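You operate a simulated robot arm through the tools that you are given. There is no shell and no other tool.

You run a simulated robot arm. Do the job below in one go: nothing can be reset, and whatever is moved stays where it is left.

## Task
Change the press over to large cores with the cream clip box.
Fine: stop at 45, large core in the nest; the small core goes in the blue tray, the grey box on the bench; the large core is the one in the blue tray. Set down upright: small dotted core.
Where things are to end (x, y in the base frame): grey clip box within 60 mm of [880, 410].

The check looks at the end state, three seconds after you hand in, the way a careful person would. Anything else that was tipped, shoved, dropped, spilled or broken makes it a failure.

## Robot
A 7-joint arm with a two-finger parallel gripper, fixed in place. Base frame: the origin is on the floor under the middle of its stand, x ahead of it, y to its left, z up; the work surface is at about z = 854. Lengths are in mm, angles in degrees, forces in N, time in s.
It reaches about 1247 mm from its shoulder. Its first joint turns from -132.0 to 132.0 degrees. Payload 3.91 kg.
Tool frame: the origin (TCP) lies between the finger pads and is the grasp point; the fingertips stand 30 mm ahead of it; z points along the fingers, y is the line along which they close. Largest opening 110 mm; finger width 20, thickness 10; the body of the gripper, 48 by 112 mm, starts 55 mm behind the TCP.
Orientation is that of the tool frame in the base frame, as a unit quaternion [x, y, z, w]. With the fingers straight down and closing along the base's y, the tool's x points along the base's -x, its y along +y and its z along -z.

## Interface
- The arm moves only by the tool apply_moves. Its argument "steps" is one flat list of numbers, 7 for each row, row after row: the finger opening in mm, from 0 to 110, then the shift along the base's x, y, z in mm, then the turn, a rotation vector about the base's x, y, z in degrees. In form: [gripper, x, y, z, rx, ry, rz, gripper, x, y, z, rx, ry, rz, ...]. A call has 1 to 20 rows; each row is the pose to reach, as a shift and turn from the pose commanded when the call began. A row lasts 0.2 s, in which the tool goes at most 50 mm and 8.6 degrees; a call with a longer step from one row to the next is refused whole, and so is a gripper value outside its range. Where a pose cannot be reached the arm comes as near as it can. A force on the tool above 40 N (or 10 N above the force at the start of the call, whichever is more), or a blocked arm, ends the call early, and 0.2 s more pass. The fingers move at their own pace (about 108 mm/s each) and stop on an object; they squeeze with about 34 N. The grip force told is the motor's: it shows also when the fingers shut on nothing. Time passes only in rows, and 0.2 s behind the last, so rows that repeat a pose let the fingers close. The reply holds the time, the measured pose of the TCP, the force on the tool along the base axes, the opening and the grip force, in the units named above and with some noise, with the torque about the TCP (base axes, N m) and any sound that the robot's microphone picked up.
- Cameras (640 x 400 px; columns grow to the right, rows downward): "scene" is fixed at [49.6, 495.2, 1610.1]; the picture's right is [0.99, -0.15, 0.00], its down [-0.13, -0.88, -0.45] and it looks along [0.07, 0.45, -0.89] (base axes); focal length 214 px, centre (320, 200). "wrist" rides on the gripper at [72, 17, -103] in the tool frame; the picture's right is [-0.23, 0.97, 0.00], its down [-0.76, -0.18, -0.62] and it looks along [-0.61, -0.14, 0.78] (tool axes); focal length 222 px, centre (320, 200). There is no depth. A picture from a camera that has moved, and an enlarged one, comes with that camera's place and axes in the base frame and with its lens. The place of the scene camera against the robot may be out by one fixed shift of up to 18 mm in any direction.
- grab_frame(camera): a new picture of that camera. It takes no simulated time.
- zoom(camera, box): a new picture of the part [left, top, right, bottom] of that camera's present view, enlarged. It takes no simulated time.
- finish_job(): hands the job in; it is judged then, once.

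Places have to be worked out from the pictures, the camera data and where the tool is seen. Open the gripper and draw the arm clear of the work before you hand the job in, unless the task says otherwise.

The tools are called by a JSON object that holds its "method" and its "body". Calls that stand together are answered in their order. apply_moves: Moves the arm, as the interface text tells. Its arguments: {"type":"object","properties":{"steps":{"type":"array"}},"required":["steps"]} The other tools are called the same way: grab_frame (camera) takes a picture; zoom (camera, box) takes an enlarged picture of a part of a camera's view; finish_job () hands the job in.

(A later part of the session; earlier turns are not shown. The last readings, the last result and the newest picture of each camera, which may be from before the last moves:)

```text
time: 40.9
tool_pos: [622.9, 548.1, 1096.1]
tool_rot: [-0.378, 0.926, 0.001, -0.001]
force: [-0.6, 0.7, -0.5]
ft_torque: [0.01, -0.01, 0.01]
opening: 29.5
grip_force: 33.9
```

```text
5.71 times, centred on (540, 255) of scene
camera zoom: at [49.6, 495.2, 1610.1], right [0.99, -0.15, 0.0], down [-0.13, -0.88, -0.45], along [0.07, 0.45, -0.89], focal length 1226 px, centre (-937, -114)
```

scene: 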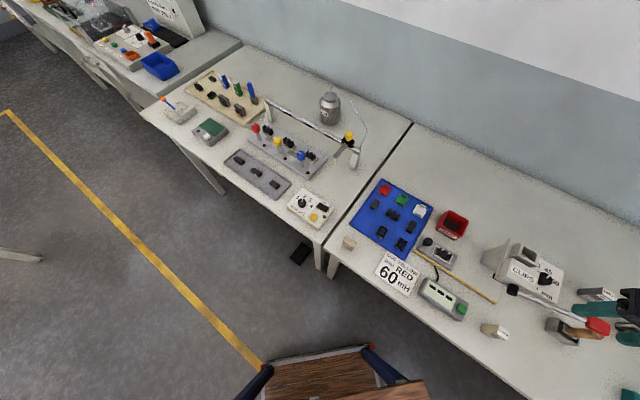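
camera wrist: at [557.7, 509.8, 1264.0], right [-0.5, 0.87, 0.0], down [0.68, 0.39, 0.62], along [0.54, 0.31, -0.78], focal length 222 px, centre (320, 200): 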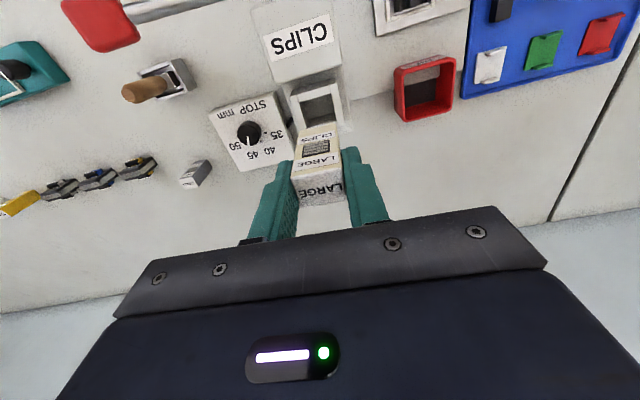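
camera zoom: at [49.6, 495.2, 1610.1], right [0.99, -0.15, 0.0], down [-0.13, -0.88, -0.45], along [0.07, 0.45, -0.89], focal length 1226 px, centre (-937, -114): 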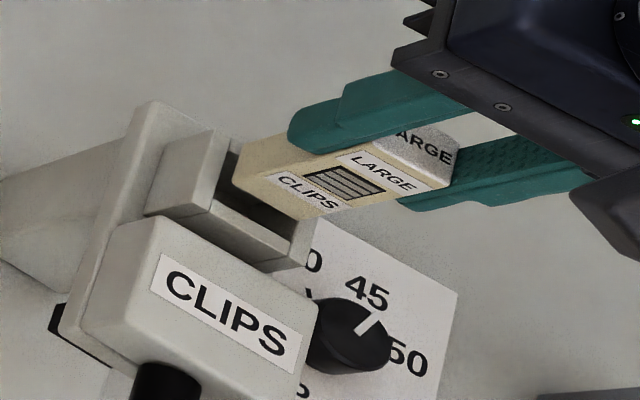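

I zoom further on both views to compare the box's lower edges with the pocket's inner edges.

{"method": "zoom", "body": {"camera": "scene", "box": [515, 230, 560, 270]}}

{"method": "zoom", "body": {"camera": "wrist", "box": [290, 85, 350, 135]}}

```text
10.00 times, centred on (538, 250) of scene
camera zoom: at [49.6, 495.2, 1610.1], right [0.99, -0.15, 0.0], down [-0.13, -0.88, -0.45], along [0.07, 0.45, -0.89], focal length 2145 px, centre (-1855, -300)
```

zoom: 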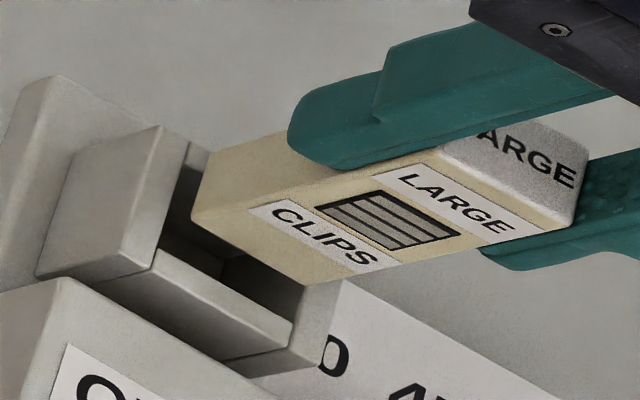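

```text
8.00 times, centred on (320, 110) of wrist
camera zoom: at [559.4, 510.0, 1200.9], right [-0.52, 0.85, 0.0], down [0.67, 0.41, 0.62], along [0.53, 0.32, -0.78], focal length 1777 px, centre (320, 920)
```

zoom: 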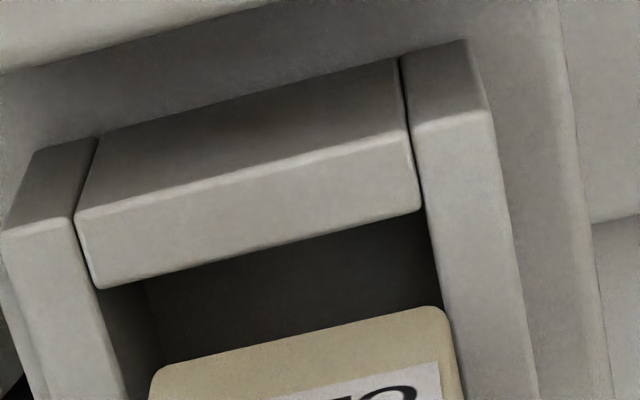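

Comparing edges, the box sits about 2–2.5 mm too far toward the far (135°) side and slightly too far back. I shift by (+0.5, -2.7) mm and look again a little lower.

{"method": "apply_moves", "body": {"steps": [15, 0.5, -2.7, 0, 0, 0, 0, 15, 0.5, -2.7, -5, 0, 0, 0, 15, 0.5, -2.7, -5, 0, 0, 0]}}

{"method": "zoom", "body": {"camera": "wrist", "box": [290, 85, 350, 135]}}

{"method": "zoom", "body": {"camera": "scene", "box": [515, 230, 560, 270]}}

```text
time: 41.7
tool_pos: [623.3, 546.5, 1092.4]
tool_rot: [-0.378, 0.926, 0.0, -0.002]
force: [0.1, -0.1, -1.1]
ft_torque: [0.01, -0.02, -0.02]
opening: 29.3
grip_force: 33.6
```

```text
8.00 times, centred on (320, 110) of wrist
camera zoom: at [559.8, 507.0, 1196.2], right [-0.52, 0.85, 0.0], down [0.67, 0.41, 0.62], along [0.53, 0.32, -0.78], focal length 1777 px, centre (320, 920)
```

zoom: 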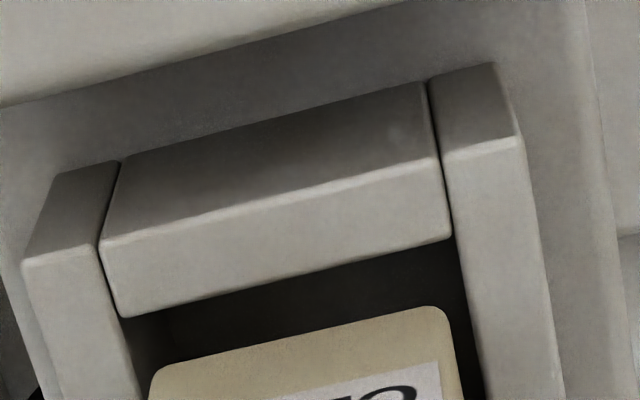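

```text
10.00 times, centred on (538, 250) of scene
camera zoom: at [49.6, 495.2, 1610.1], right [0.99, -0.15, 0.0], down [-0.13, -0.88, -0.45], along [0.07, 0.45, -0.89], focal length 2145 px, centre (-1855, -300)
```

zoom: 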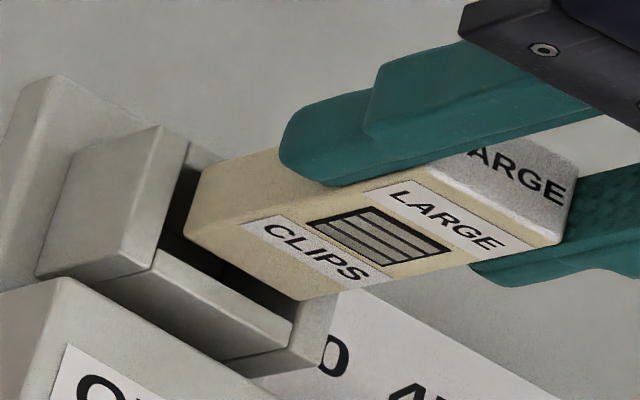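

Now the wrist view shows the box centred over the pocket (0.4 mm / 0.1 mm off). I lower slowly with the force guard.

{"method": "apply_moves", "body": {"steps": [15, 0, 0, -3, 0, 0, 0, 15, 0, 0, -5, 0, 0, 0, 15, 0, 0, -7, 0, 0, 0, 15, 0, 0, -9, 0, 0, 0, 15, 0, 0, -11, 0, 0, 0, 15, 0, 0, -13, 0, 0, 0]}}

{"method": "zoom", "body": {"camera": "wrist", "box": [270, 80, 370, 180]}}

{"method": "zoom", "body": {"camera": "scene", "box": [515, 230, 560, 270]}}

```text
time: 43.1
tool_pos: [622.6, 544.3, 1078.3]
tool_rot: [-0.379, 0.926, 0.0, -0.001]
force: [0.1, 0.0, -0.9]
ft_torque: [0.0, 0.01, -0.02]
opening: 29.2
grip_force: 34.1
```

```text
4.00 times, centred on (320, 130) of wrist
camera zoom: at [559.0, 506.1, 1183.4], right [-0.52, 0.85, 0.0], down [0.67, 0.41, 0.62], along [0.53, 0.32, -0.78], focal length 888 px, centre (320, 480)
```

zoom: 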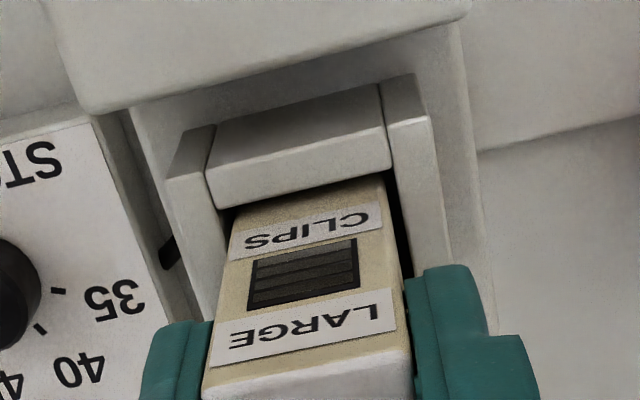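

```text
10.00 times, centred on (538, 250) of scene
camera zoom: at [49.6, 495.2, 1610.1], right [0.99, -0.15, 0.0], down [-0.13, -0.88, -0.45], along [0.07, 0.45, -0.89], focal length 2145 px, centre (-1855, -300)
```

zoom: 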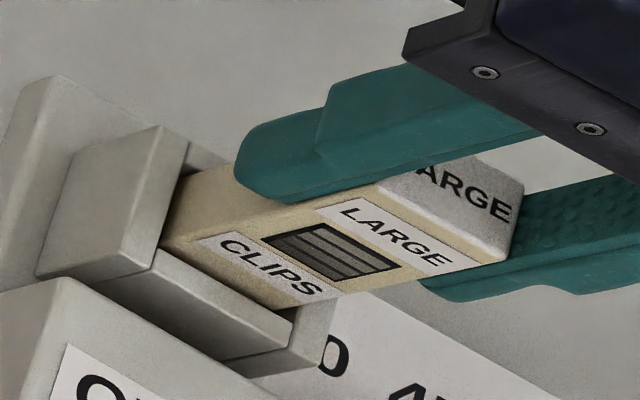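

The box is entering the pocket with no contact force. I keep lowering to within a couple of mm of the floor.

{"method": "apply_moves", "body": {"steps": [15, 0, 0, -3, 0, 0, 0, 15, 0, 0, -6, 0, 0, 0, 15, 0, 0, -9, 0, 0, 0, 15, 0, 0, -12, 0, 0, 0, 15, 0, 0, -14, 0, 0, 0, 15, 0, 0, -16, 0, 0, 0, 15, 0, 0, -16, 0, 0, 0]}}

{"method": "zoom", "body": {"camera": "wrist", "box": [270, 80, 370, 180]}}

```text
time: 44.7
tool_pos: [622.1, 544.4, 1062.4]
tool_rot: [-0.378, 0.926, 0.0, -0.002]
force: [-0.2, -1.5, -0.9]
ft_torque: [0.0, 0.04, 0.01]
opening: 29.5
grip_force: 33.9
```

```text
4.00 times, centred on (320, 130) of wrist
camera zoom: at [559.1, 505.6, 1167.6], right [-0.52, 0.85, 0.0], down [0.67, 0.41, 0.62], along [0.53, 0.32, -0.78], focal length 888 px, centre (320, 480)
```

zoom: 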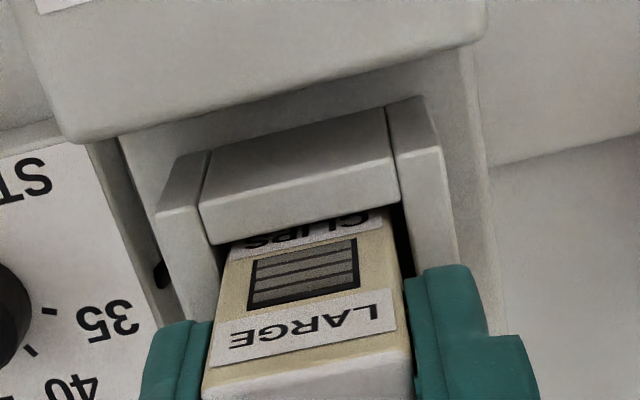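

Nearly seated, no force yet. I go down in 1 mm steps until I feel the floor.

{"method": "apply_moves", "body": {"steps": [15, 0, 0, -1, 0, 0, 0, 15, 0, 0, -2, 0, 0, 0, 15, 0, 0, -2.5, 0, 0, 0, 15, 0, 0, -2.5, 0, 0, 0]}}

```text
time: 45.7
tool_pos: [621.6, 544.1, 1060.3]
tool_rot: [-0.379, 0.926, 0.0, -0.001]
force: [-0.2, 0.0, 0.0]
ft_torque: [-0.02, 0.03, -0.04]
opening: 29.1
grip_force: 34.0
```

{"method": "apply_moves", "body": {"steps": [15, 0, 0, -0.5, 0, 0, 0, 15, 0, 0, -1, 0, 0, 0, 15, 0, 0, -1.5, 0, 0, 0, 15, 0, 0, -1.5, 0, 0, 0]}}

```text
time: 46.7
tool_pos: [621.9, 543.9, 1059.2]
tool_rot: [-0.378, 0.926, 0.0, -0.002]
force: [-0.8, -1.5, 7.9]
ft_torque: [-0.22, 0.03, 0.0]
opening: 29.3
grip_force: 33.8
```

Contact with the pocket floor (8 N) at TCP z≈1059, the same as the grey box had. I release and look.

{"method": "apply_moves", "body": {"steps": [36, 0, 0, 0.5, 0, 0, 0, 60, 0, 0, 0.5, 0, 0, 0, 60, 0, 0, 0.5, 0, 0, 0]}}

{"method": "zoom", "body": {"camera": "wrist", "box": [240, 80, 400, 200]}}

{"method": "zoom", "body": {"camera": "scene", "box": [500, 220, 580, 290]}}

```text
time: 47.5
tool_pos: [621.2, 543.0, 1059.8]
tool_rot: [-0.379, 0.925, 0.0, 0.0]
force: [0.3, 0.0, 0.6]
ft_torque: [-0.03, 0.06, 0.01]
opening: 60.0
grip_force: 0.1
```

```text
3.33 times, centred on (320, 140) of wrist
camera zoom: at [558.5, 506.3, 1164.1], right [-0.52, 0.85, 0.0], down [0.67, 0.41, 0.62], along [0.53, 0.32, -0.78], focal length 740 px, centre (320, 400)
```

zoom: 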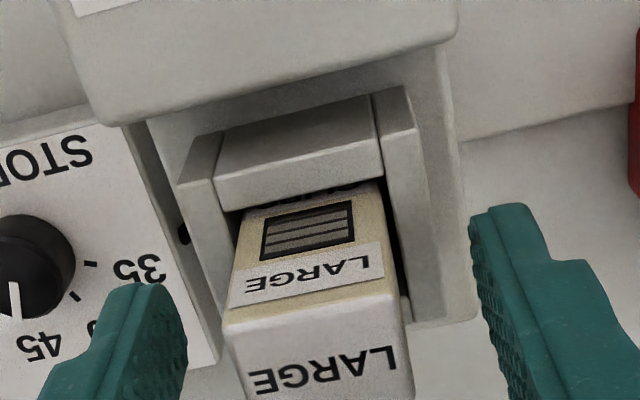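

```text
5.71 times, centred on (540, 255) of scene
camera zoom: at [49.6, 495.2, 1610.1], right [0.99, -0.15, 0.0], down [-0.13, -0.88, -0.45], along [0.07, 0.45, -0.89], focal length 1226 px, centre (-937, -114)
```

zoom: 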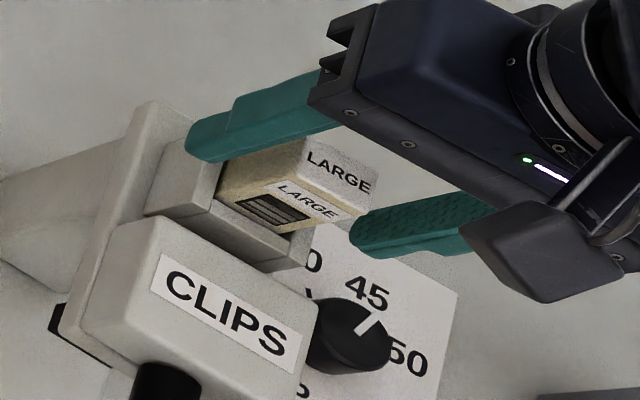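

The cream box stands in the holder just as the grey one did, window facing the head, and the dial reads 45. I now rise and move over to the nest to look at the core there.

{"method": "apply_moves", "body": {"steps": [60, 0, 0, 20, 0, 0, 0, 60, 0, 0, 55, 0, 0, 0, 60, 0, 0, 90, 0, 0, 0, 60, -37, 14, 90, 0, 0, 0, 60, -74, 28, 90, 0, 0, 0, 60, -110, 42, 70, 0, 0, 0, 60, -145, 56, 30, 0, 0, 0, 60, -145, 56, -10, 0, 0, 0, 60, -145, 56, -45, 0, 0, 0, 60, -145, 56, -45, 0, 0, 0]}}

{"method": "grab_frame", "body": {"camera": "wrist"}}

{"method": "zoom", "body": {"camera": "wrist", "box": [220, 20, 420, 180]}}

{"method": "grab_frame", "body": {"camera": "scene"}}

```text
refused: row 7 steps farther than a row can; nothing moved
```

```text
taken
camera wrist: at [558.5, 506.3, 1164.1], right [-0.52, 0.85, 0.0], down [0.67, 0.41, 0.62], along [0.53, 0.32, -0.78], focal length 222 px, centre (320, 200)
```

wrist: 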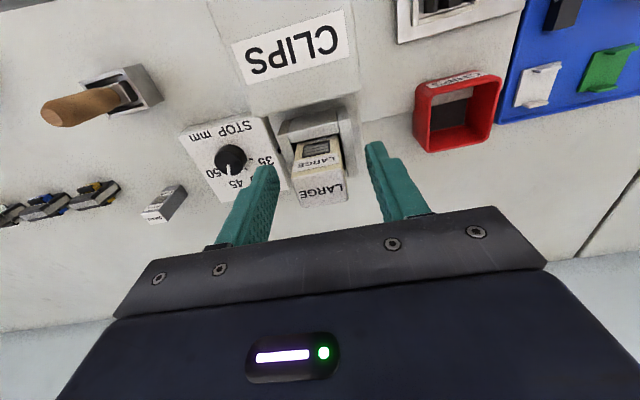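

```text
2.50 times, centred on (320, 100) of wrist
camera zoom: at [558.5, 506.3, 1164.1], right [-0.52, 0.85, 0.0], down [0.67, 0.41, 0.62], along [0.53, 0.32, -0.78], focal length 555 px, centre (320, 450)
```

zoom: 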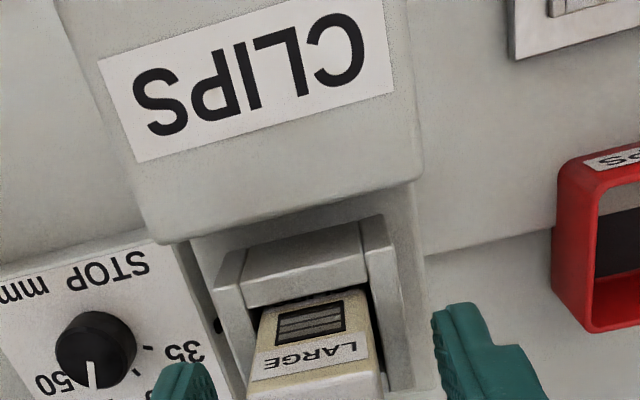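

```text
taken
```

scene: 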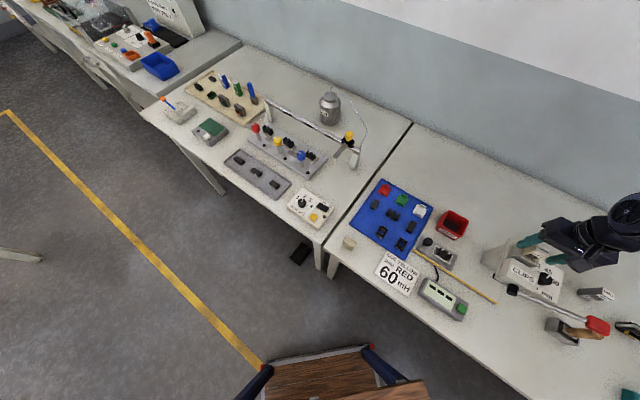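

That call was refused for one over-long row and nothing moved. I send it again with shorter rows.

{"method": "apply_moves", "body": {"steps": [60, 0, 0, 20, 0, 0, 0, 60, 0, 0, 55, 0, 0, 0, 60, 0, 0, 90, 0, 0, 0, 60, -37, 14, 90, 0, 0, 0, 60, -74, 28, 90, 0, 0, 0, 60, -110, 42, 80, 0, 0, 0, 60, -145, 56, 60, 0, 0, 0, 60, -145, 56, 20, 0, 0, 0, 60, -145, 56, -20, 0, 0, 0, 60, -145, 56, -45, 0, 0, 0]}}

{"method": "grab_frame", "body": {"camera": "wrist"}}

{"method": "zoom", "body": {"camera": "wrist", "box": [220, 20, 420, 180]}}

{"method": "zoom", "body": {"camera": "scene", "box": [480, 225, 570, 305]}}

```text
time: 49.7
tool_pos: [478.1, 600.0, 1013.4]
tool_rot: [-0.379, 0.925, 0.001, -0.001]
force: [-0.5, -0.8, 0.6]
ft_torque: [0.04, -0.01, 0.0]
opening: 60.0
grip_force: 0.1
```

```text
taken
camera wrist: at [413.9, 562.2, 1118.4], right [-0.52, 0.85, 0.0], down [0.67, 0.41, 0.62], along [0.53, 0.32, -0.78], focal length 222 px, centre (320, 200)
```

wrist: 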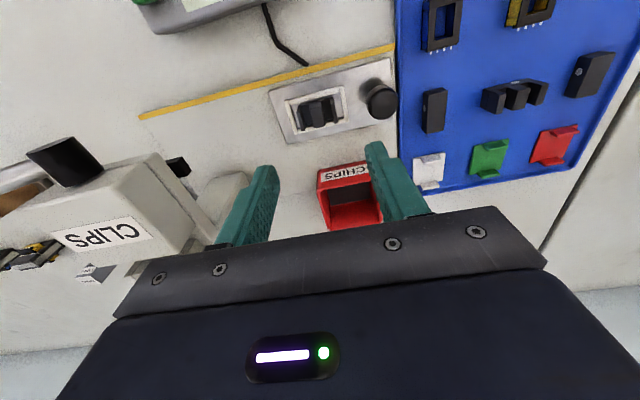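

```text
2.50 times, centred on (320, 100) of wrist
camera zoom: at [413.9, 562.2, 1118.4], right [-0.52, 0.85, 0.0], down [0.67, 0.41, 0.62], along [0.53, 0.32, -0.78], focal length 555 px, centre (320, 450)
```

zoom: 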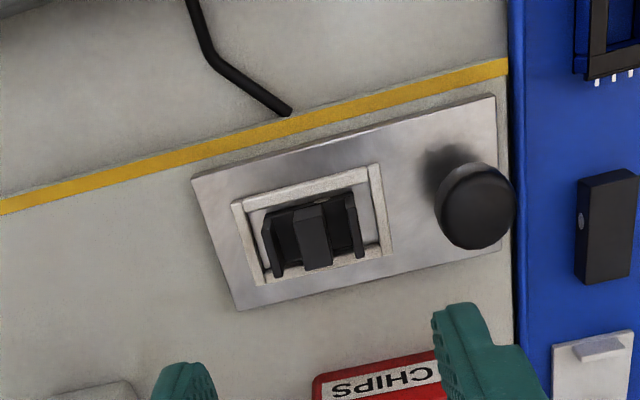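

```text
5.00 times, centred on (525, 265) of scene
camera zoom: at [49.6, 495.2, 1610.1], right [0.99, -0.15, 0.0], down [-0.13, -0.88, -0.45], along [0.07, 0.45, -0.89], focal length 1072 px, centre (-705, -125)
```

zoom: 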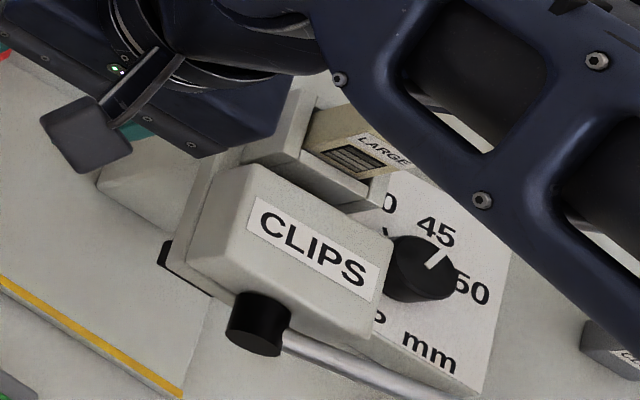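

The core in the nest has three legs up inside a white frame; the tray's E-core and the two blocks carry white dots too. I enlarge both to compare sizes and find the dot on the nest core.

{"method": "zoom", "body": {"camera": "wrist", "box": [270, 70, 370, 150]}}

{"method": "zoom", "body": {"camera": "wrist", "box": [400, 0, 640, 200]}}

{"method": "zoom", "body": {"camera": "wrist", "box": [410, 40, 550, 140]}}

{"method": "zoom", "body": {"camera": "scene", "box": [370, 190, 430, 240]}}

```text
5.00 times, centred on (320, 110) of wrist
camera zoom: at [413.9, 562.2, 1118.4], right [-0.52, 0.85, 0.0], down [0.67, 0.41, 0.62], along [0.53, 0.32, -0.78], focal length 1111 px, centre (320, 650)
```

zoom: 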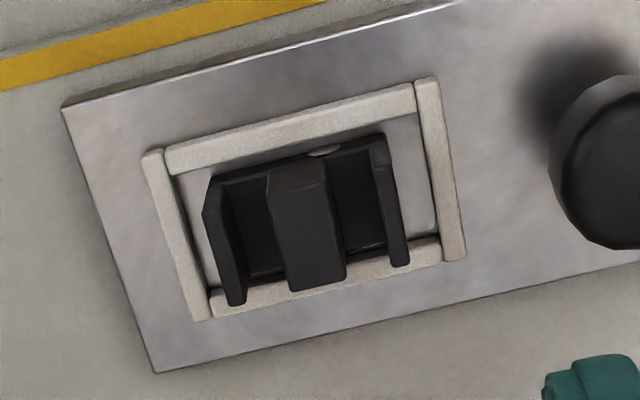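

```text
2.00 times, centred on (520, 100) of wrist
camera zoom: at [413.9, 562.2, 1118.4], right [-0.52, 0.85, 0.0], down [0.67, 0.41, 0.62], along [0.53, 0.32, -0.78], focal length 444 px, centre (-80, 400)
```

zoom: 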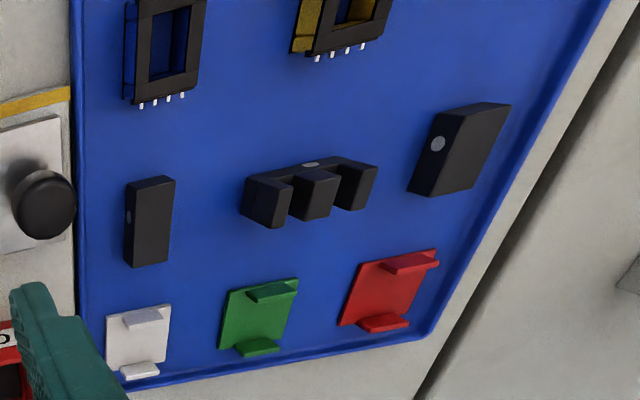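

```text
4.00 times, centred on (480, 90) of wrist
camera zoom: at [413.9, 562.2, 1118.4], right [-0.52, 0.85, 0.0], down [0.67, 0.41, 0.62], along [0.53, 0.32, -0.78], focal length 888 px, centre (-320, 640)
```

zoom: 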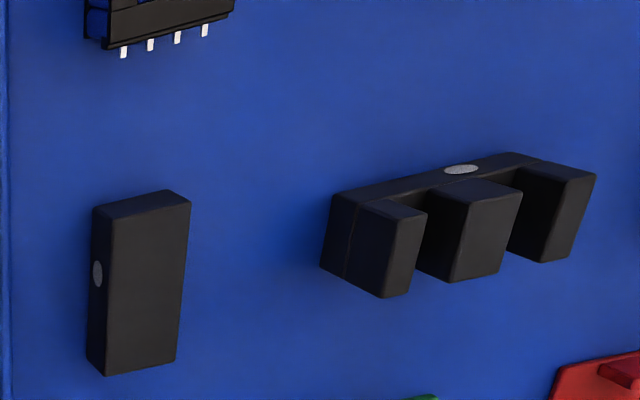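

```text
8.00 times, centred on (400, 215) of scene
camera zoom: at [49.6, 495.2, 1610.1], right [0.99, -0.15, 0.0], down [-0.13, -0.88, -0.45], along [0.07, 0.45, -0.89], focal length 1716 px, centre (-320, 80)
```

zoom: 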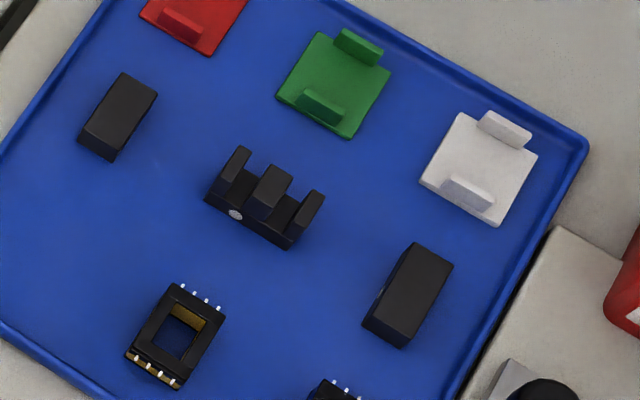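

The nest core (about 37 mm long, dot on its robot-side face) is the smaller one; the tray E-core is about 44 mm long. Nest centre is about (477, 599) at 45°. I lower to get a close view of the core and the frame height.

{"method": "apply_moves", "body": {"steps": [70, -0.5, -0.5, -35, 0, 0, 0, 70, -1, -1, -65, 0, 0, 0, 70, -1, -1, -65, 0, 0, 0]}}

{"method": "grab_frame", "body": {"camera": "wrist"}}

{"method": "zoom", "body": {"camera": "wrist", "box": [250, 70, 390, 190]}}

{"method": "zoom", "body": {"camera": "scene", "box": [410, 220, 480, 280]}}

```text
time: 50.5
tool_pos: [477.6, 598.1, 947.7]
tool_rot: [-0.379, 0.925, 0.0, -0.001]
force: [-1.1, -0.7, -0.1]
ft_torque: [0.0, -0.01, -0.04]
opening: 70.4
grip_force: 0.0
```

```text
taken
camera wrist: at [413.6, 561.3, 1053.5], right [-0.52, 0.85, 0.0], down [0.67, 0.41, 0.62], along [0.53, 0.32, -0.78], focal length 222 px, centre (320, 200)
```

wrist: 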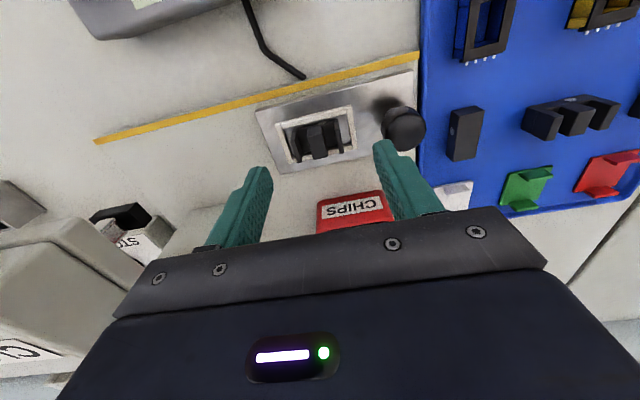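

```text
3.33 times, centred on (320, 130) of wrist
camera zoom: at [413.6, 561.3, 1053.5], right [-0.52, 0.85, 0.0], down [0.67, 0.41, 0.62], along [0.53, 0.32, -0.78], focal length 740 px, centre (320, 433)
```

zoom: 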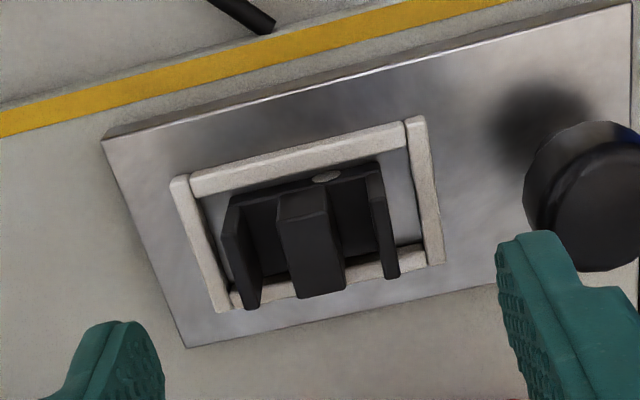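

```text
6.67 times, centred on (445, 250) of scene
camera zoom: at [49.6, 495.2, 1610.1], right [0.99, -0.15, 0.0], down [-0.13, -0.88, -0.45], along [0.07, 0.45, -0.89], focal length 1430 px, centre (-513, -133)
```

zoom: 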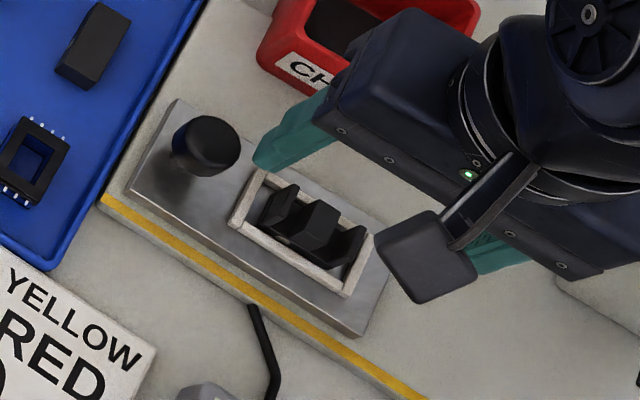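

Frame top is about z≈875, leg tops about z≈896; the sled knob near (437, 642) limits the opening to about 56 mm. I shift 3.5 mm toward the core's middle, reduce the opening to 52 mm and come lower.

{"method": "apply_moves", "body": {"steps": [52, -2.5, -2.5, 0, 0, 0, 0, 52, -2.5, -2.5, -10, 0, 0, 0, 52, -2.5, -2.5, -18, 0, 0, 0, 52, -2.5, -2.5, -18, 0, 0, 0]}}

{"method": "zoom", "body": {"camera": "wrist", "box": [240, 80, 400, 200]}}

{"method": "zoom", "body": {"camera": "scene", "box": [410, 220, 480, 280]}}

```text
time: 51.5
tool_pos: [475.3, 595.3, 932.5]
tool_rot: [-0.378, 0.926, 0.001, 0.0]
force: [0.8, -1.3, 0.8]
ft_torque: [0.02, 0.0, 0.02]
opening: 52.0
grip_force: 0.0
```

```text
3.33 times, centred on (320, 140) of wrist
camera zoom: at [410.7, 558.0, 1036.3], right [-0.52, 0.85, 0.0], down [0.67, 0.41, 0.62], along [0.53, 0.32, -0.78], focal length 740 px, centre (320, 400)
```

zoom: 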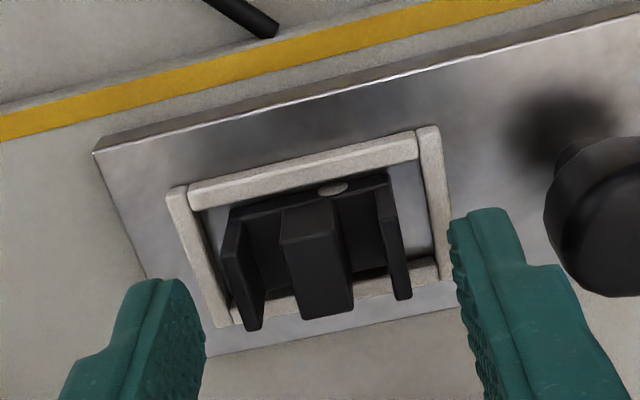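

```text
6.67 times, centred on (445, 250) of scene
camera zoom: at [49.6, 495.2, 1610.1], right [0.99, -0.15, 0.0], down [-0.13, -0.88, -0.45], along [0.07, 0.45, -0.89], focal length 1430 px, centre (-513, -133)
```

zoom: 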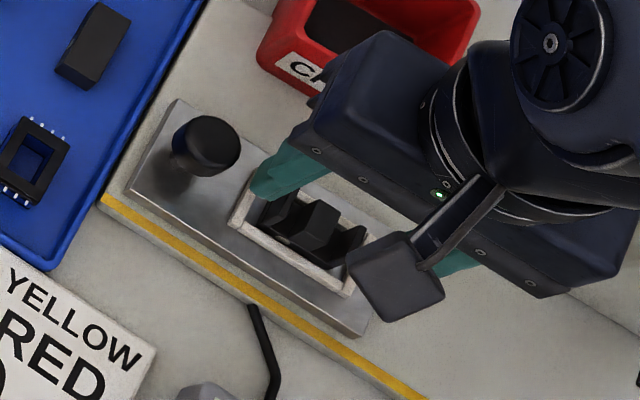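

The core is about 1 mm left and 2 mm back of the hand's centre. I correct by (+2.1, +0.7) and go down so that the tips are about 4 mm above the frame.

{"method": "apply_moves", "body": {"steps": [52, 2.1, 0.7, 0, 0, 0, 0, 52, 2.1, 0.7, -10, 0, 0, 0, 52, 2.1, 0.7, -18, 0, 0, 0, 52, 2.1, 0.7, -22, 0, 0, 0, 52, 2.1, 0.7, -22, 0, 0, 0]}}

{"method": "zoom", "body": {"camera": "wrist", "box": [240, 100, 400, 220]}}

{"method": "zoom", "body": {"camera": "scene", "box": [410, 220, 480, 280]}}

```text
time: 52.7
tool_pos: [474.4, 596.5, 909.1]
tool_rot: [-0.379, 0.925, 0.002, -0.001]
force: [0.5, 0.4, -0.9]
ft_torque: [0.01, -0.02, 0.0]
opening: 51.7
grip_force: 0.1
```

```text
3.33 times, centred on (320, 160) of wrist
camera zoom: at [412.3, 558.8, 1014.4], right [-0.52, 0.85, 0.0], down [0.67, 0.41, 0.62], along [0.53, 0.32, -0.78], focal length 740 px, centre (320, 333)
```

zoom: 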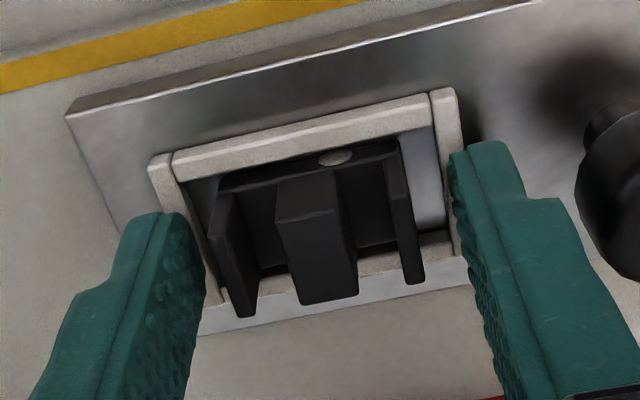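

```text
6.67 times, centred on (445, 250) of scene
camera zoom: at [49.6, 495.2, 1610.1], right [0.99, -0.15, 0.0], down [-0.13, -0.88, -0.45], along [0.07, 0.45, -0.89], focal length 1430 px, centre (-513, -133)
```

zoom: 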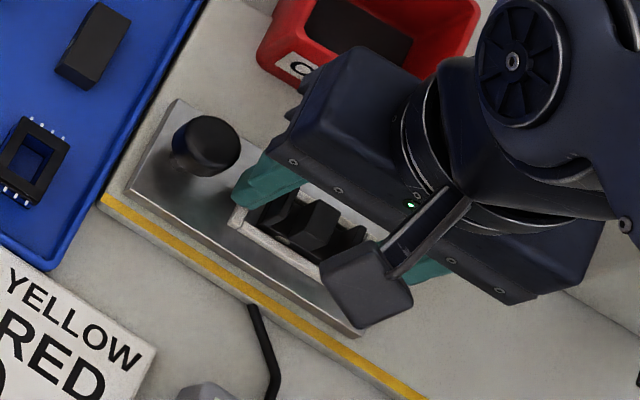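

The core is centred between the fingers. I close on it lengthwise.

{"method": "apply_moves", "body": {"steps": [40, 0, 0, 0, 0, 0, 0, 25, 0, 0, 0, 0, 0, 0, 25, 0, 0, 0, 0, 0, 0]}}

{"method": "zoom", "body": {"camera": "wrist", "box": [240, 100, 400, 220]}}

```text
time: 53.5
tool_pos: [476.1, 597.9, 908.9]
tool_rot: [-0.379, 0.925, 0.0, -0.001]
force: [0.0, -0.8, 0.3]
ft_torque: [0.01, 0.01, 0.01]
opening: 37.0
grip_force: 33.9
```

```text
3.33 times, centred on (320, 160) of wrist
camera zoom: at [412.2, 558.8, 1014.5], right [-0.52, 0.85, 0.0], down [0.67, 0.41, 0.62], along [0.53, 0.32, -0.78], focal length 740 px, centre (320, 333)
```

zoom: 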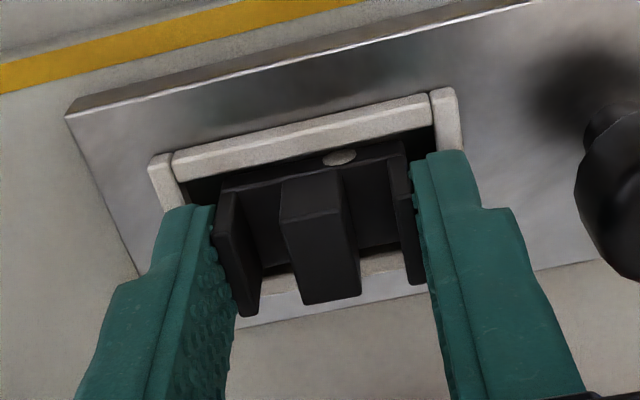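

Gripped at 37.0 mm with no side force. I lift the small core straight out of the nest.

{"method": "apply_moves", "body": {"steps": [25, 0, 0, 4, 0, 0, 0, 25, 0, 0, 10, 0, 0, 0, 25, 0, 0, 20, 0, 0, 0, 25, 0, 0, 40, 0, 0, 0, 25, 0, 0, 70, 0, 0, 0, 25, 0, 0, 100, 0, 0, 0]}}

{"method": "grab_frame", "body": {"camera": "wrist"}}

{"method": "zoom", "body": {"camera": "wrist", "box": [240, 60, 400, 220]}}

{"method": "zoom", "body": {"camera": "scene", "box": [400, 190, 500, 290]}}

```text
time: 54.9
tool_pos: [476.1, 596.9, 1009.6]
tool_rot: [-0.379, 0.925, 0.0, -0.001]
force: [-0.3, 0.6, -0.1]
ft_torque: [-0.01, 0.0, 0.01]
opening: 36.8
grip_force: 34.2
```

```text
taken
camera wrist: at [412.6, 558.8, 1113.1], right [-0.52, 0.85, 0.0], down [0.67, 0.41, 0.62], along [0.53, 0.32, -0.78], focal length 222 px, centre (320, 200)
```

wrist: 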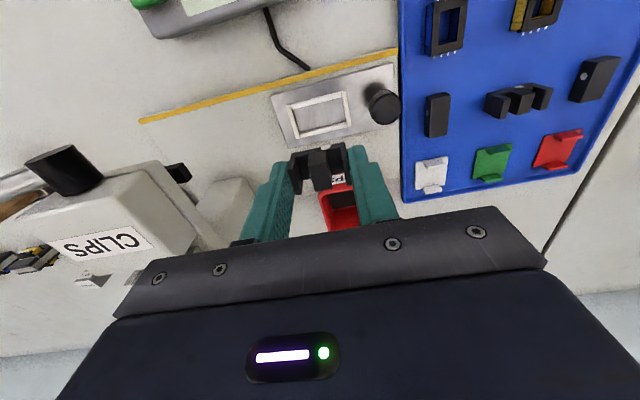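

```text
2.50 times, centred on (320, 140) of wrist
camera zoom: at [412.6, 558.8, 1113.1], right [-0.52, 0.85, 0.0], down [0.67, 0.41, 0.62], along [0.53, 0.32, -0.78], focal length 555 px, centre (320, 350)
```

zoom: 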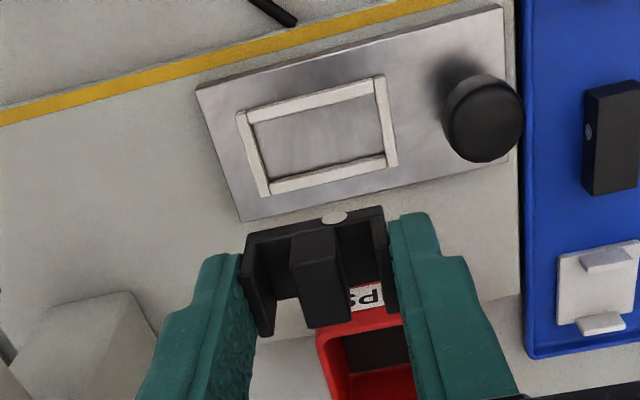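

```text
4.00 times, centred on (450, 240) of scene
camera zoom: at [49.6, 495.2, 1610.1], right [0.99, -0.15, 0.0], down [-0.13, -0.88, -0.45], along [0.07, 0.45, -0.89], focal length 858 px, centre (-200, 40)
```

zoom: 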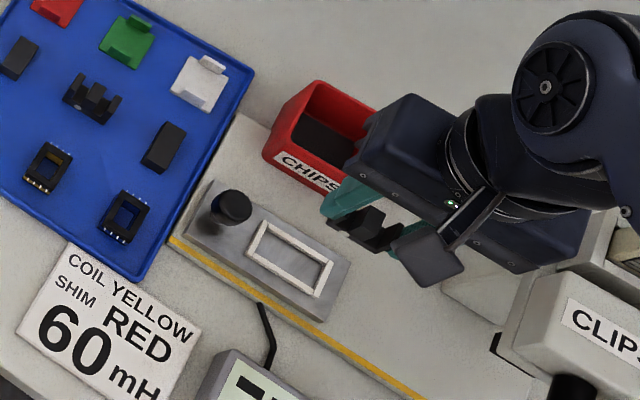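

The core is out and the nest is an empty frame on the plate. I take a close measure of the frame now.

{"method": "zoom", "body": {"camera": "wrist", "box": [270, 80, 370, 150]}}

{"method": "zoom", "body": {"camera": "wrist", "box": [280, 130, 360, 200]}}

{"method": "zoom", "body": {"camera": "scene", "box": [340, 170, 440, 260]}}

```text
5.71 times, centred on (320, 115) of wrist
camera zoom: at [412.6, 558.8, 1113.1], right [-0.52, 0.85, 0.0], down [0.67, 0.41, 0.62], along [0.53, 0.32, -0.78], focal length 1269 px, centre (320, 686)
```

zoom: 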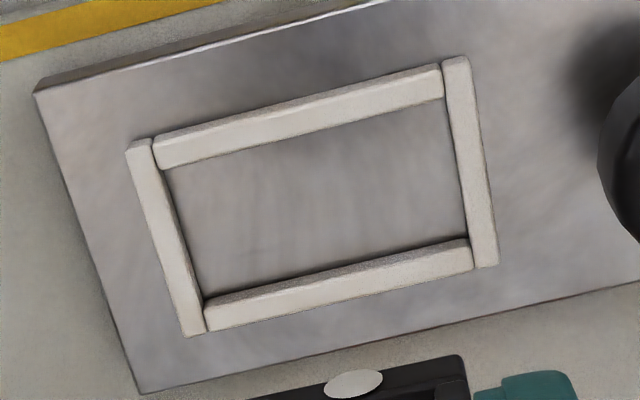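

```text
5.71 times, centred on (320, 165) of wrist
camera zoom: at [412.6, 558.8, 1113.1], right [-0.52, 0.85, 0.0], down [0.67, 0.41, 0.62], along [0.53, 0.32, -0.78], focal length 1269 px, centre (320, 400)
```

zoom: 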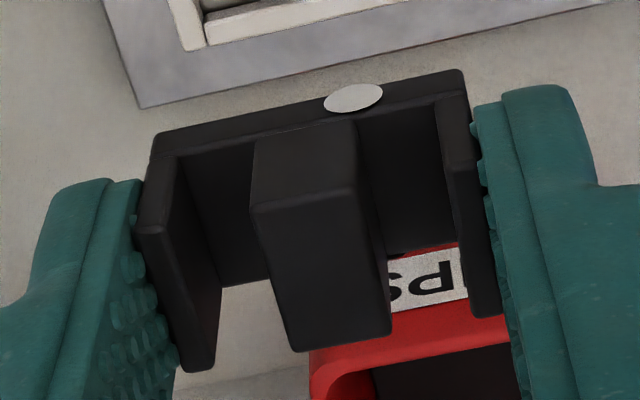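

```text
4.44 times, centred on (390, 215) of scene
camera zoom: at [49.6, 495.2, 1610.1], right [0.99, -0.15, 0.0], down [-0.13, -0.88, -0.45], along [0.07, 0.45, -0.89], focal length 953 px, centre (9, 133)
```

zoom: 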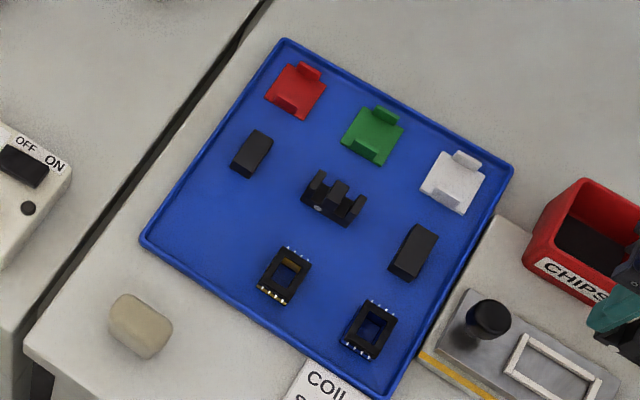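

Nest frame: inner about 51×26.5 mm, centred about (479, 600) at 45°. The tray's empty cell is near (245, 760); I carry the small core there at height and look before lowering.

{"method": "apply_moves", "body": {"steps": [25, -38, 27, 0, 0, 0, 0, 25, -76, 53, 0, 0, 0, 0, 25, -114, 80, 0, 0, 0, 0, 25, -152, 107, 0, 0, 0, 0, 25, -190, 133, 0, 0, 0, 0, 25, -228, 160, 0, 0, 0, 0, 25, -228, 160, 0, 0, 0, 0]}}

{"method": "grab_frame", "body": {"camera": "wrist"}}

{"method": "grab_frame", "body": {"camera": "scene"}}

```text
time: 56.5
tool_pos: [247.9, 758.9, 1007.4]
tool_rot: [-0.378, 0.926, 0.001, -0.001]
force: [-0.4, -0.2, -0.8]
ft_torque: [0.0, -0.01, 0.01]
opening: 36.8
grip_force: 34.2
```

```text
taken
camera wrist: at [184.0, 720.9, 1112.3], right [-0.52, 0.85, 0.0], down [0.67, 0.41, 0.62], along [0.53, 0.32, -0.78], focal length 222 px, centre (320, 200)
```

wrist: 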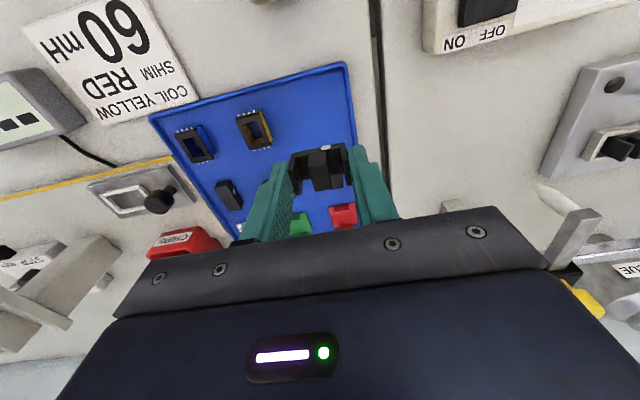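

```text
taken
```

scene: 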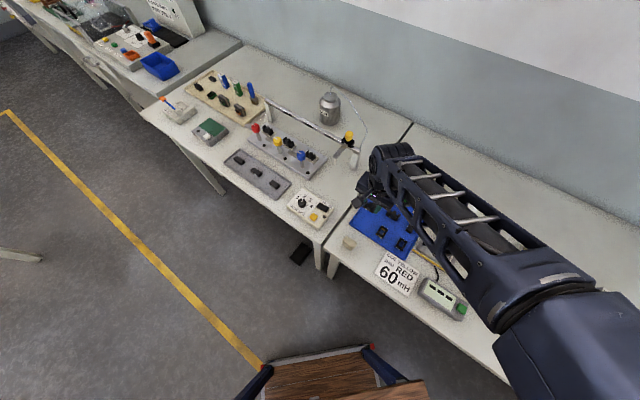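

The landing spot projects to an empty part of the tray, about 40 mm from the rim and 70 mm from the yellow coil. I zoom in to confirm.

{"method": "zoom", "body": {"camera": "wrist", "box": [200, 50, 400, 190]}}

```text
2.86 times, centred on (300, 120) of wrist
camera zoom: at [184.0, 720.9, 1112.3], right [-0.52, 0.85, 0.0], down [0.67, 0.41, 0.62], along [0.53, 0.32, -0.78], focal length 635 px, centre (377, 429)
```

zoom: 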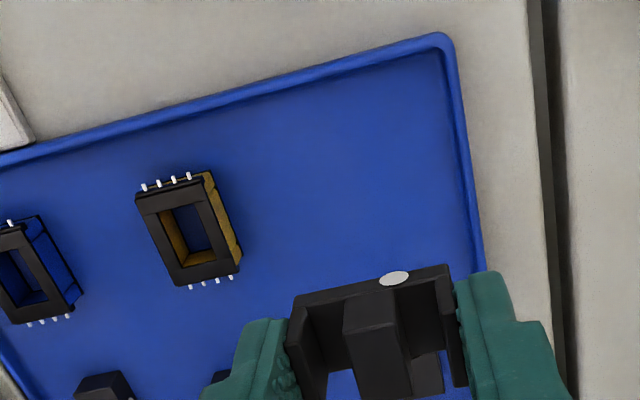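

To keep well clear of both rim and coil I shift the spot by (-4, -13) mm and lower to about 18 mm above the tray floor.

{"method": "apply_moves", "body": {"steps": [25, -4.3, -12.7, 0, 0, 0, 0, 25, -4.3, -12.7, -40, 0, 0, 0, 25, -4.3, -12.7, -75, 0, 0, 0, 25, -4.3, -12.7, -95, 0, 0, 0, 25, -4.3, -12.7, -95, 0, 0, 0]}}

{"method": "grab_frame", "body": {"camera": "wrist"}}

{"method": "zoom", "body": {"camera": "wrist", "box": [200, 50, 440, 220]}}

{"method": "zoom", "body": {"camera": "scene", "box": [340, 160, 440, 260]}}

```text
time: 57.7
tool_pos: [243.3, 743.7, 912.8]
tool_rot: [-0.379, 0.926, 0.001, -0.001]
force: [0.5, -0.4, -0.6]
ft_torque: [0.01, -0.05, 0.0]
opening: 36.7
grip_force: 34.4
```

```text
taken
camera wrist: at [179.8, 705.7, 1018.3], right [-0.52, 0.85, 0.0], down [0.67, 0.41, 0.62], along [0.53, 0.32, -0.78], focal length 222 px, centre (320, 200)
```

wrist: 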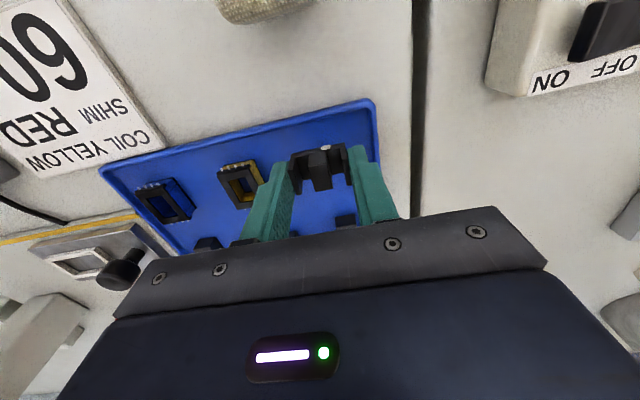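

```text
2.35 times, centred on (320, 135) of wrist
camera zoom: at [179.8, 705.7, 1018.3], right [-0.52, 0.85, 0.0], down [0.67, 0.41, 0.62], along [0.53, 0.32, -0.78], focal length 523 px, centre (320, 353)
```

zoom: 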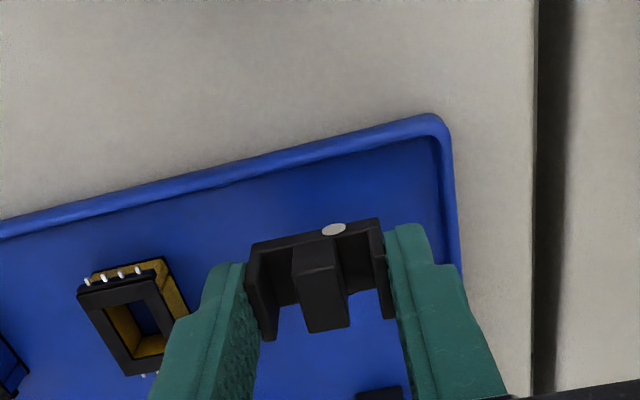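

```text
4.00 times, centred on (390, 210) of scene
camera zoom: at [49.6, 495.2, 1610.1], right [0.99, -0.15, 0.0], down [-0.13, -0.88, -0.45], along [0.07, 0.45, -0.89], focal length 858 px, centre (40, 160)
```

zoom: 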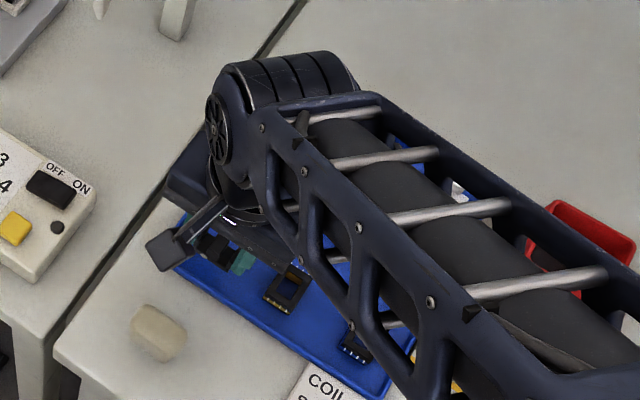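

Clearances are good (rim about 41 mm, coil about 48 mm from the core's centre). I lower in small steps to feel the tray floor.

{"method": "apply_moves", "body": {"steps": [25, 0, 0, -6, 0, 0, 0, 25, 0, 0, -10, 0, 0, 0, 25, 0, 0, -12, 0, 0, 0, 25, 0, 0, -13.5, 0, 0, 0, 25, 0, 0, -15, 0, 0, 0, 25, 0, 0, -15, 0, 0, 0]}}

```text
time: 59.1
tool_pos: [242.3, 744.3, 900.5]
tool_rot: [-0.379, 0.925, 0.001, -0.001]
force: [-0.8, -0.4, -0.8]
ft_torque: [0.0, 0.0, 0.0]
opening: 37.1
grip_force: 34.2
```

{"method": "apply_moves", "body": {"steps": [25, 0, 0, -1, 0, 0, 0, 25, 0, 0, -2, 0, 0, 0, 25, 0, 0, -3, 0, 0, 0, 25, 0, 0, -3, 0, 0, 0]}}

```text
time: 60.1
tool_pos: [242.7, 744.2, 896.4]
tool_rot: [-0.378, 0.926, 0.0, -0.001]
force: [0.3, -0.9, 0.1]
ft_torque: [0.01, 0.01, -0.04]
opening: 36.8
grip_force: 33.9
```

{"method": "apply_moves", "body": {"steps": [25, 0, 0, -1, 0, 0, 0, 25, 0, 0, -2, 0, 0, 0, 25, 0, 0, -2, 0, 0, 0]}}

{"method": "zoom", "body": {"camera": "wrist", "box": [240, 100, 400, 220]}}

```text
time: 60.9
tool_pos: [243.9, 744.1, 894.0]
tool_rot: [-0.379, 0.925, 0.001, -0.001]
force: [0.9, -0.1, -0.5]
ft_torque: [0.0, 0.01, 0.0]
opening: 36.7
grip_force: 34.0
```

```text
3.33 times, centred on (320, 160) of wrist
camera zoom: at [180.0, 706.4, 999.4], right [-0.52, 0.85, 0.0], down [0.67, 0.41, 0.62], along [0.53, 0.32, -0.78], focal length 740 px, centre (320, 333)
```

zoom: 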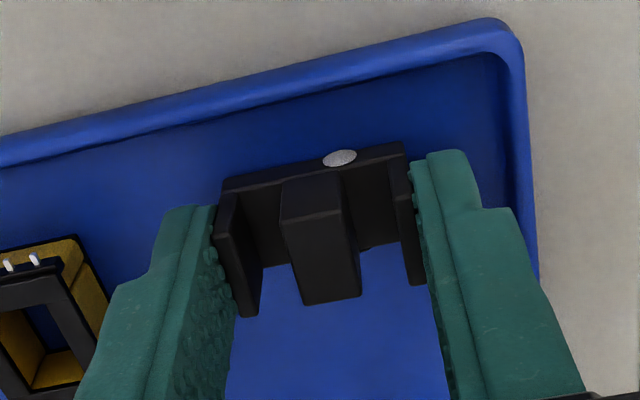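

No contact yet at z≈894. I continue 1 mm at a time.

{"method": "apply_moves", "body": {"steps": [25, 0, 0, -1, 0, 0, 0, 25, 0, 0, -2, 0, 0, 0, 25, 0, 0, -2, 0, 0, 0]}}

```text
time: 61.7
tool_pos: [243.6, 744.6, 891.7]
tool_rot: [-0.379, 0.925, -0.001, -0.001]
force: [-0.5, 0.5, -0.8]
ft_torque: [-0.01, 0.0, -0.02]
opening: 36.8
grip_force: 33.5
```

{"method": "apply_moves", "body": {"steps": [25, 0, 0, -0.7, 0, 0, 0, 25, 0, 0, -1.4, 0, 0, 0, 25, 0, 0, -1.4, 0, 0, 0]}}

{"method": "zoom", "body": {"camera": "wrist", "box": [240, 100, 400, 220]}}

```text
time: 62.5
tool_pos: [243.9, 744.9, 892.3]
tool_rot: [-0.379, 0.925, 0.001, -0.001]
force: [0.8, -1.5, 7.5]
ft_torque: [-0.11, -0.04, -0.02]
opening: 36.7
grip_force: 34.4
```

```text
3.33 times, centred on (320, 160) of wrist
camera zoom: at [180.1, 706.3, 996.4], right [-0.52, 0.85, 0.0], down [0.67, 0.41, 0.62], along [0.53, 0.32, -0.78], focal length 740 px, centre (320, 333)
```

zoom: 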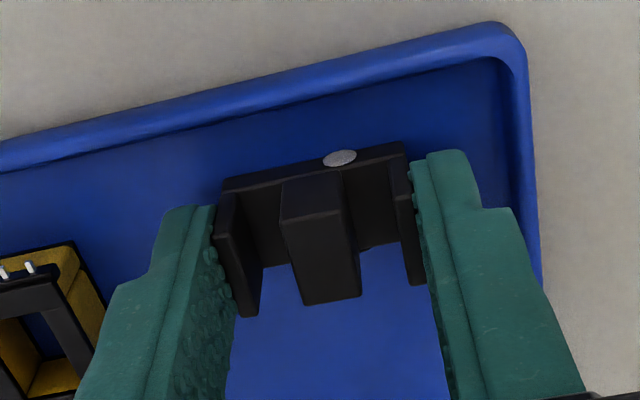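

Contact with the tray floor (7.5 N). I release to a 47 mm opening and look.

{"method": "apply_moves", "body": {"steps": [42, 0, 0, 0.5, 0, 0, 0, 47, 0, 0, 0.5, 0, 0, 0, 47, 0, 0, 0.5, 0, 0, 0]}}

{"method": "zoom", "body": {"camera": "wrist", "box": [240, 100, 400, 220]}}

```text
time: 63.3
tool_pos: [244.1, 744.2, 892.1]
tool_rot: [-0.379, 0.925, 0.0, -0.001]
force: [-0.8, -0.6, -0.7]
ft_torque: [0.0, -0.04, 0.0]
opening: 47.2
grip_force: 0.1
```

```text
3.33 times, centred on (320, 160) of wrist
camera zoom: at [180.2, 706.3, 996.3], right [-0.52, 0.85, 0.0], down [0.67, 0.41, 0.62], along [0.53, 0.32, -0.78], focal length 740 px, centre (320, 333)
```

zoom: 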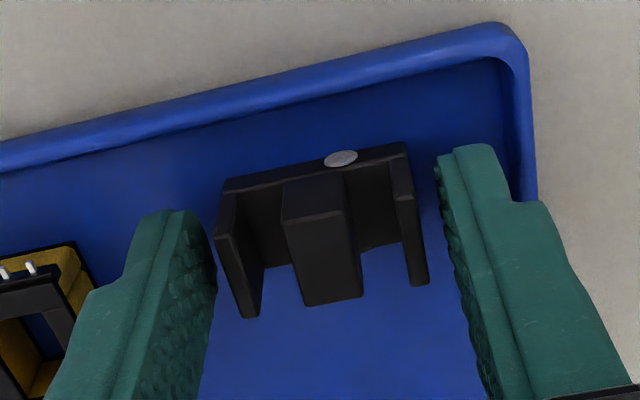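

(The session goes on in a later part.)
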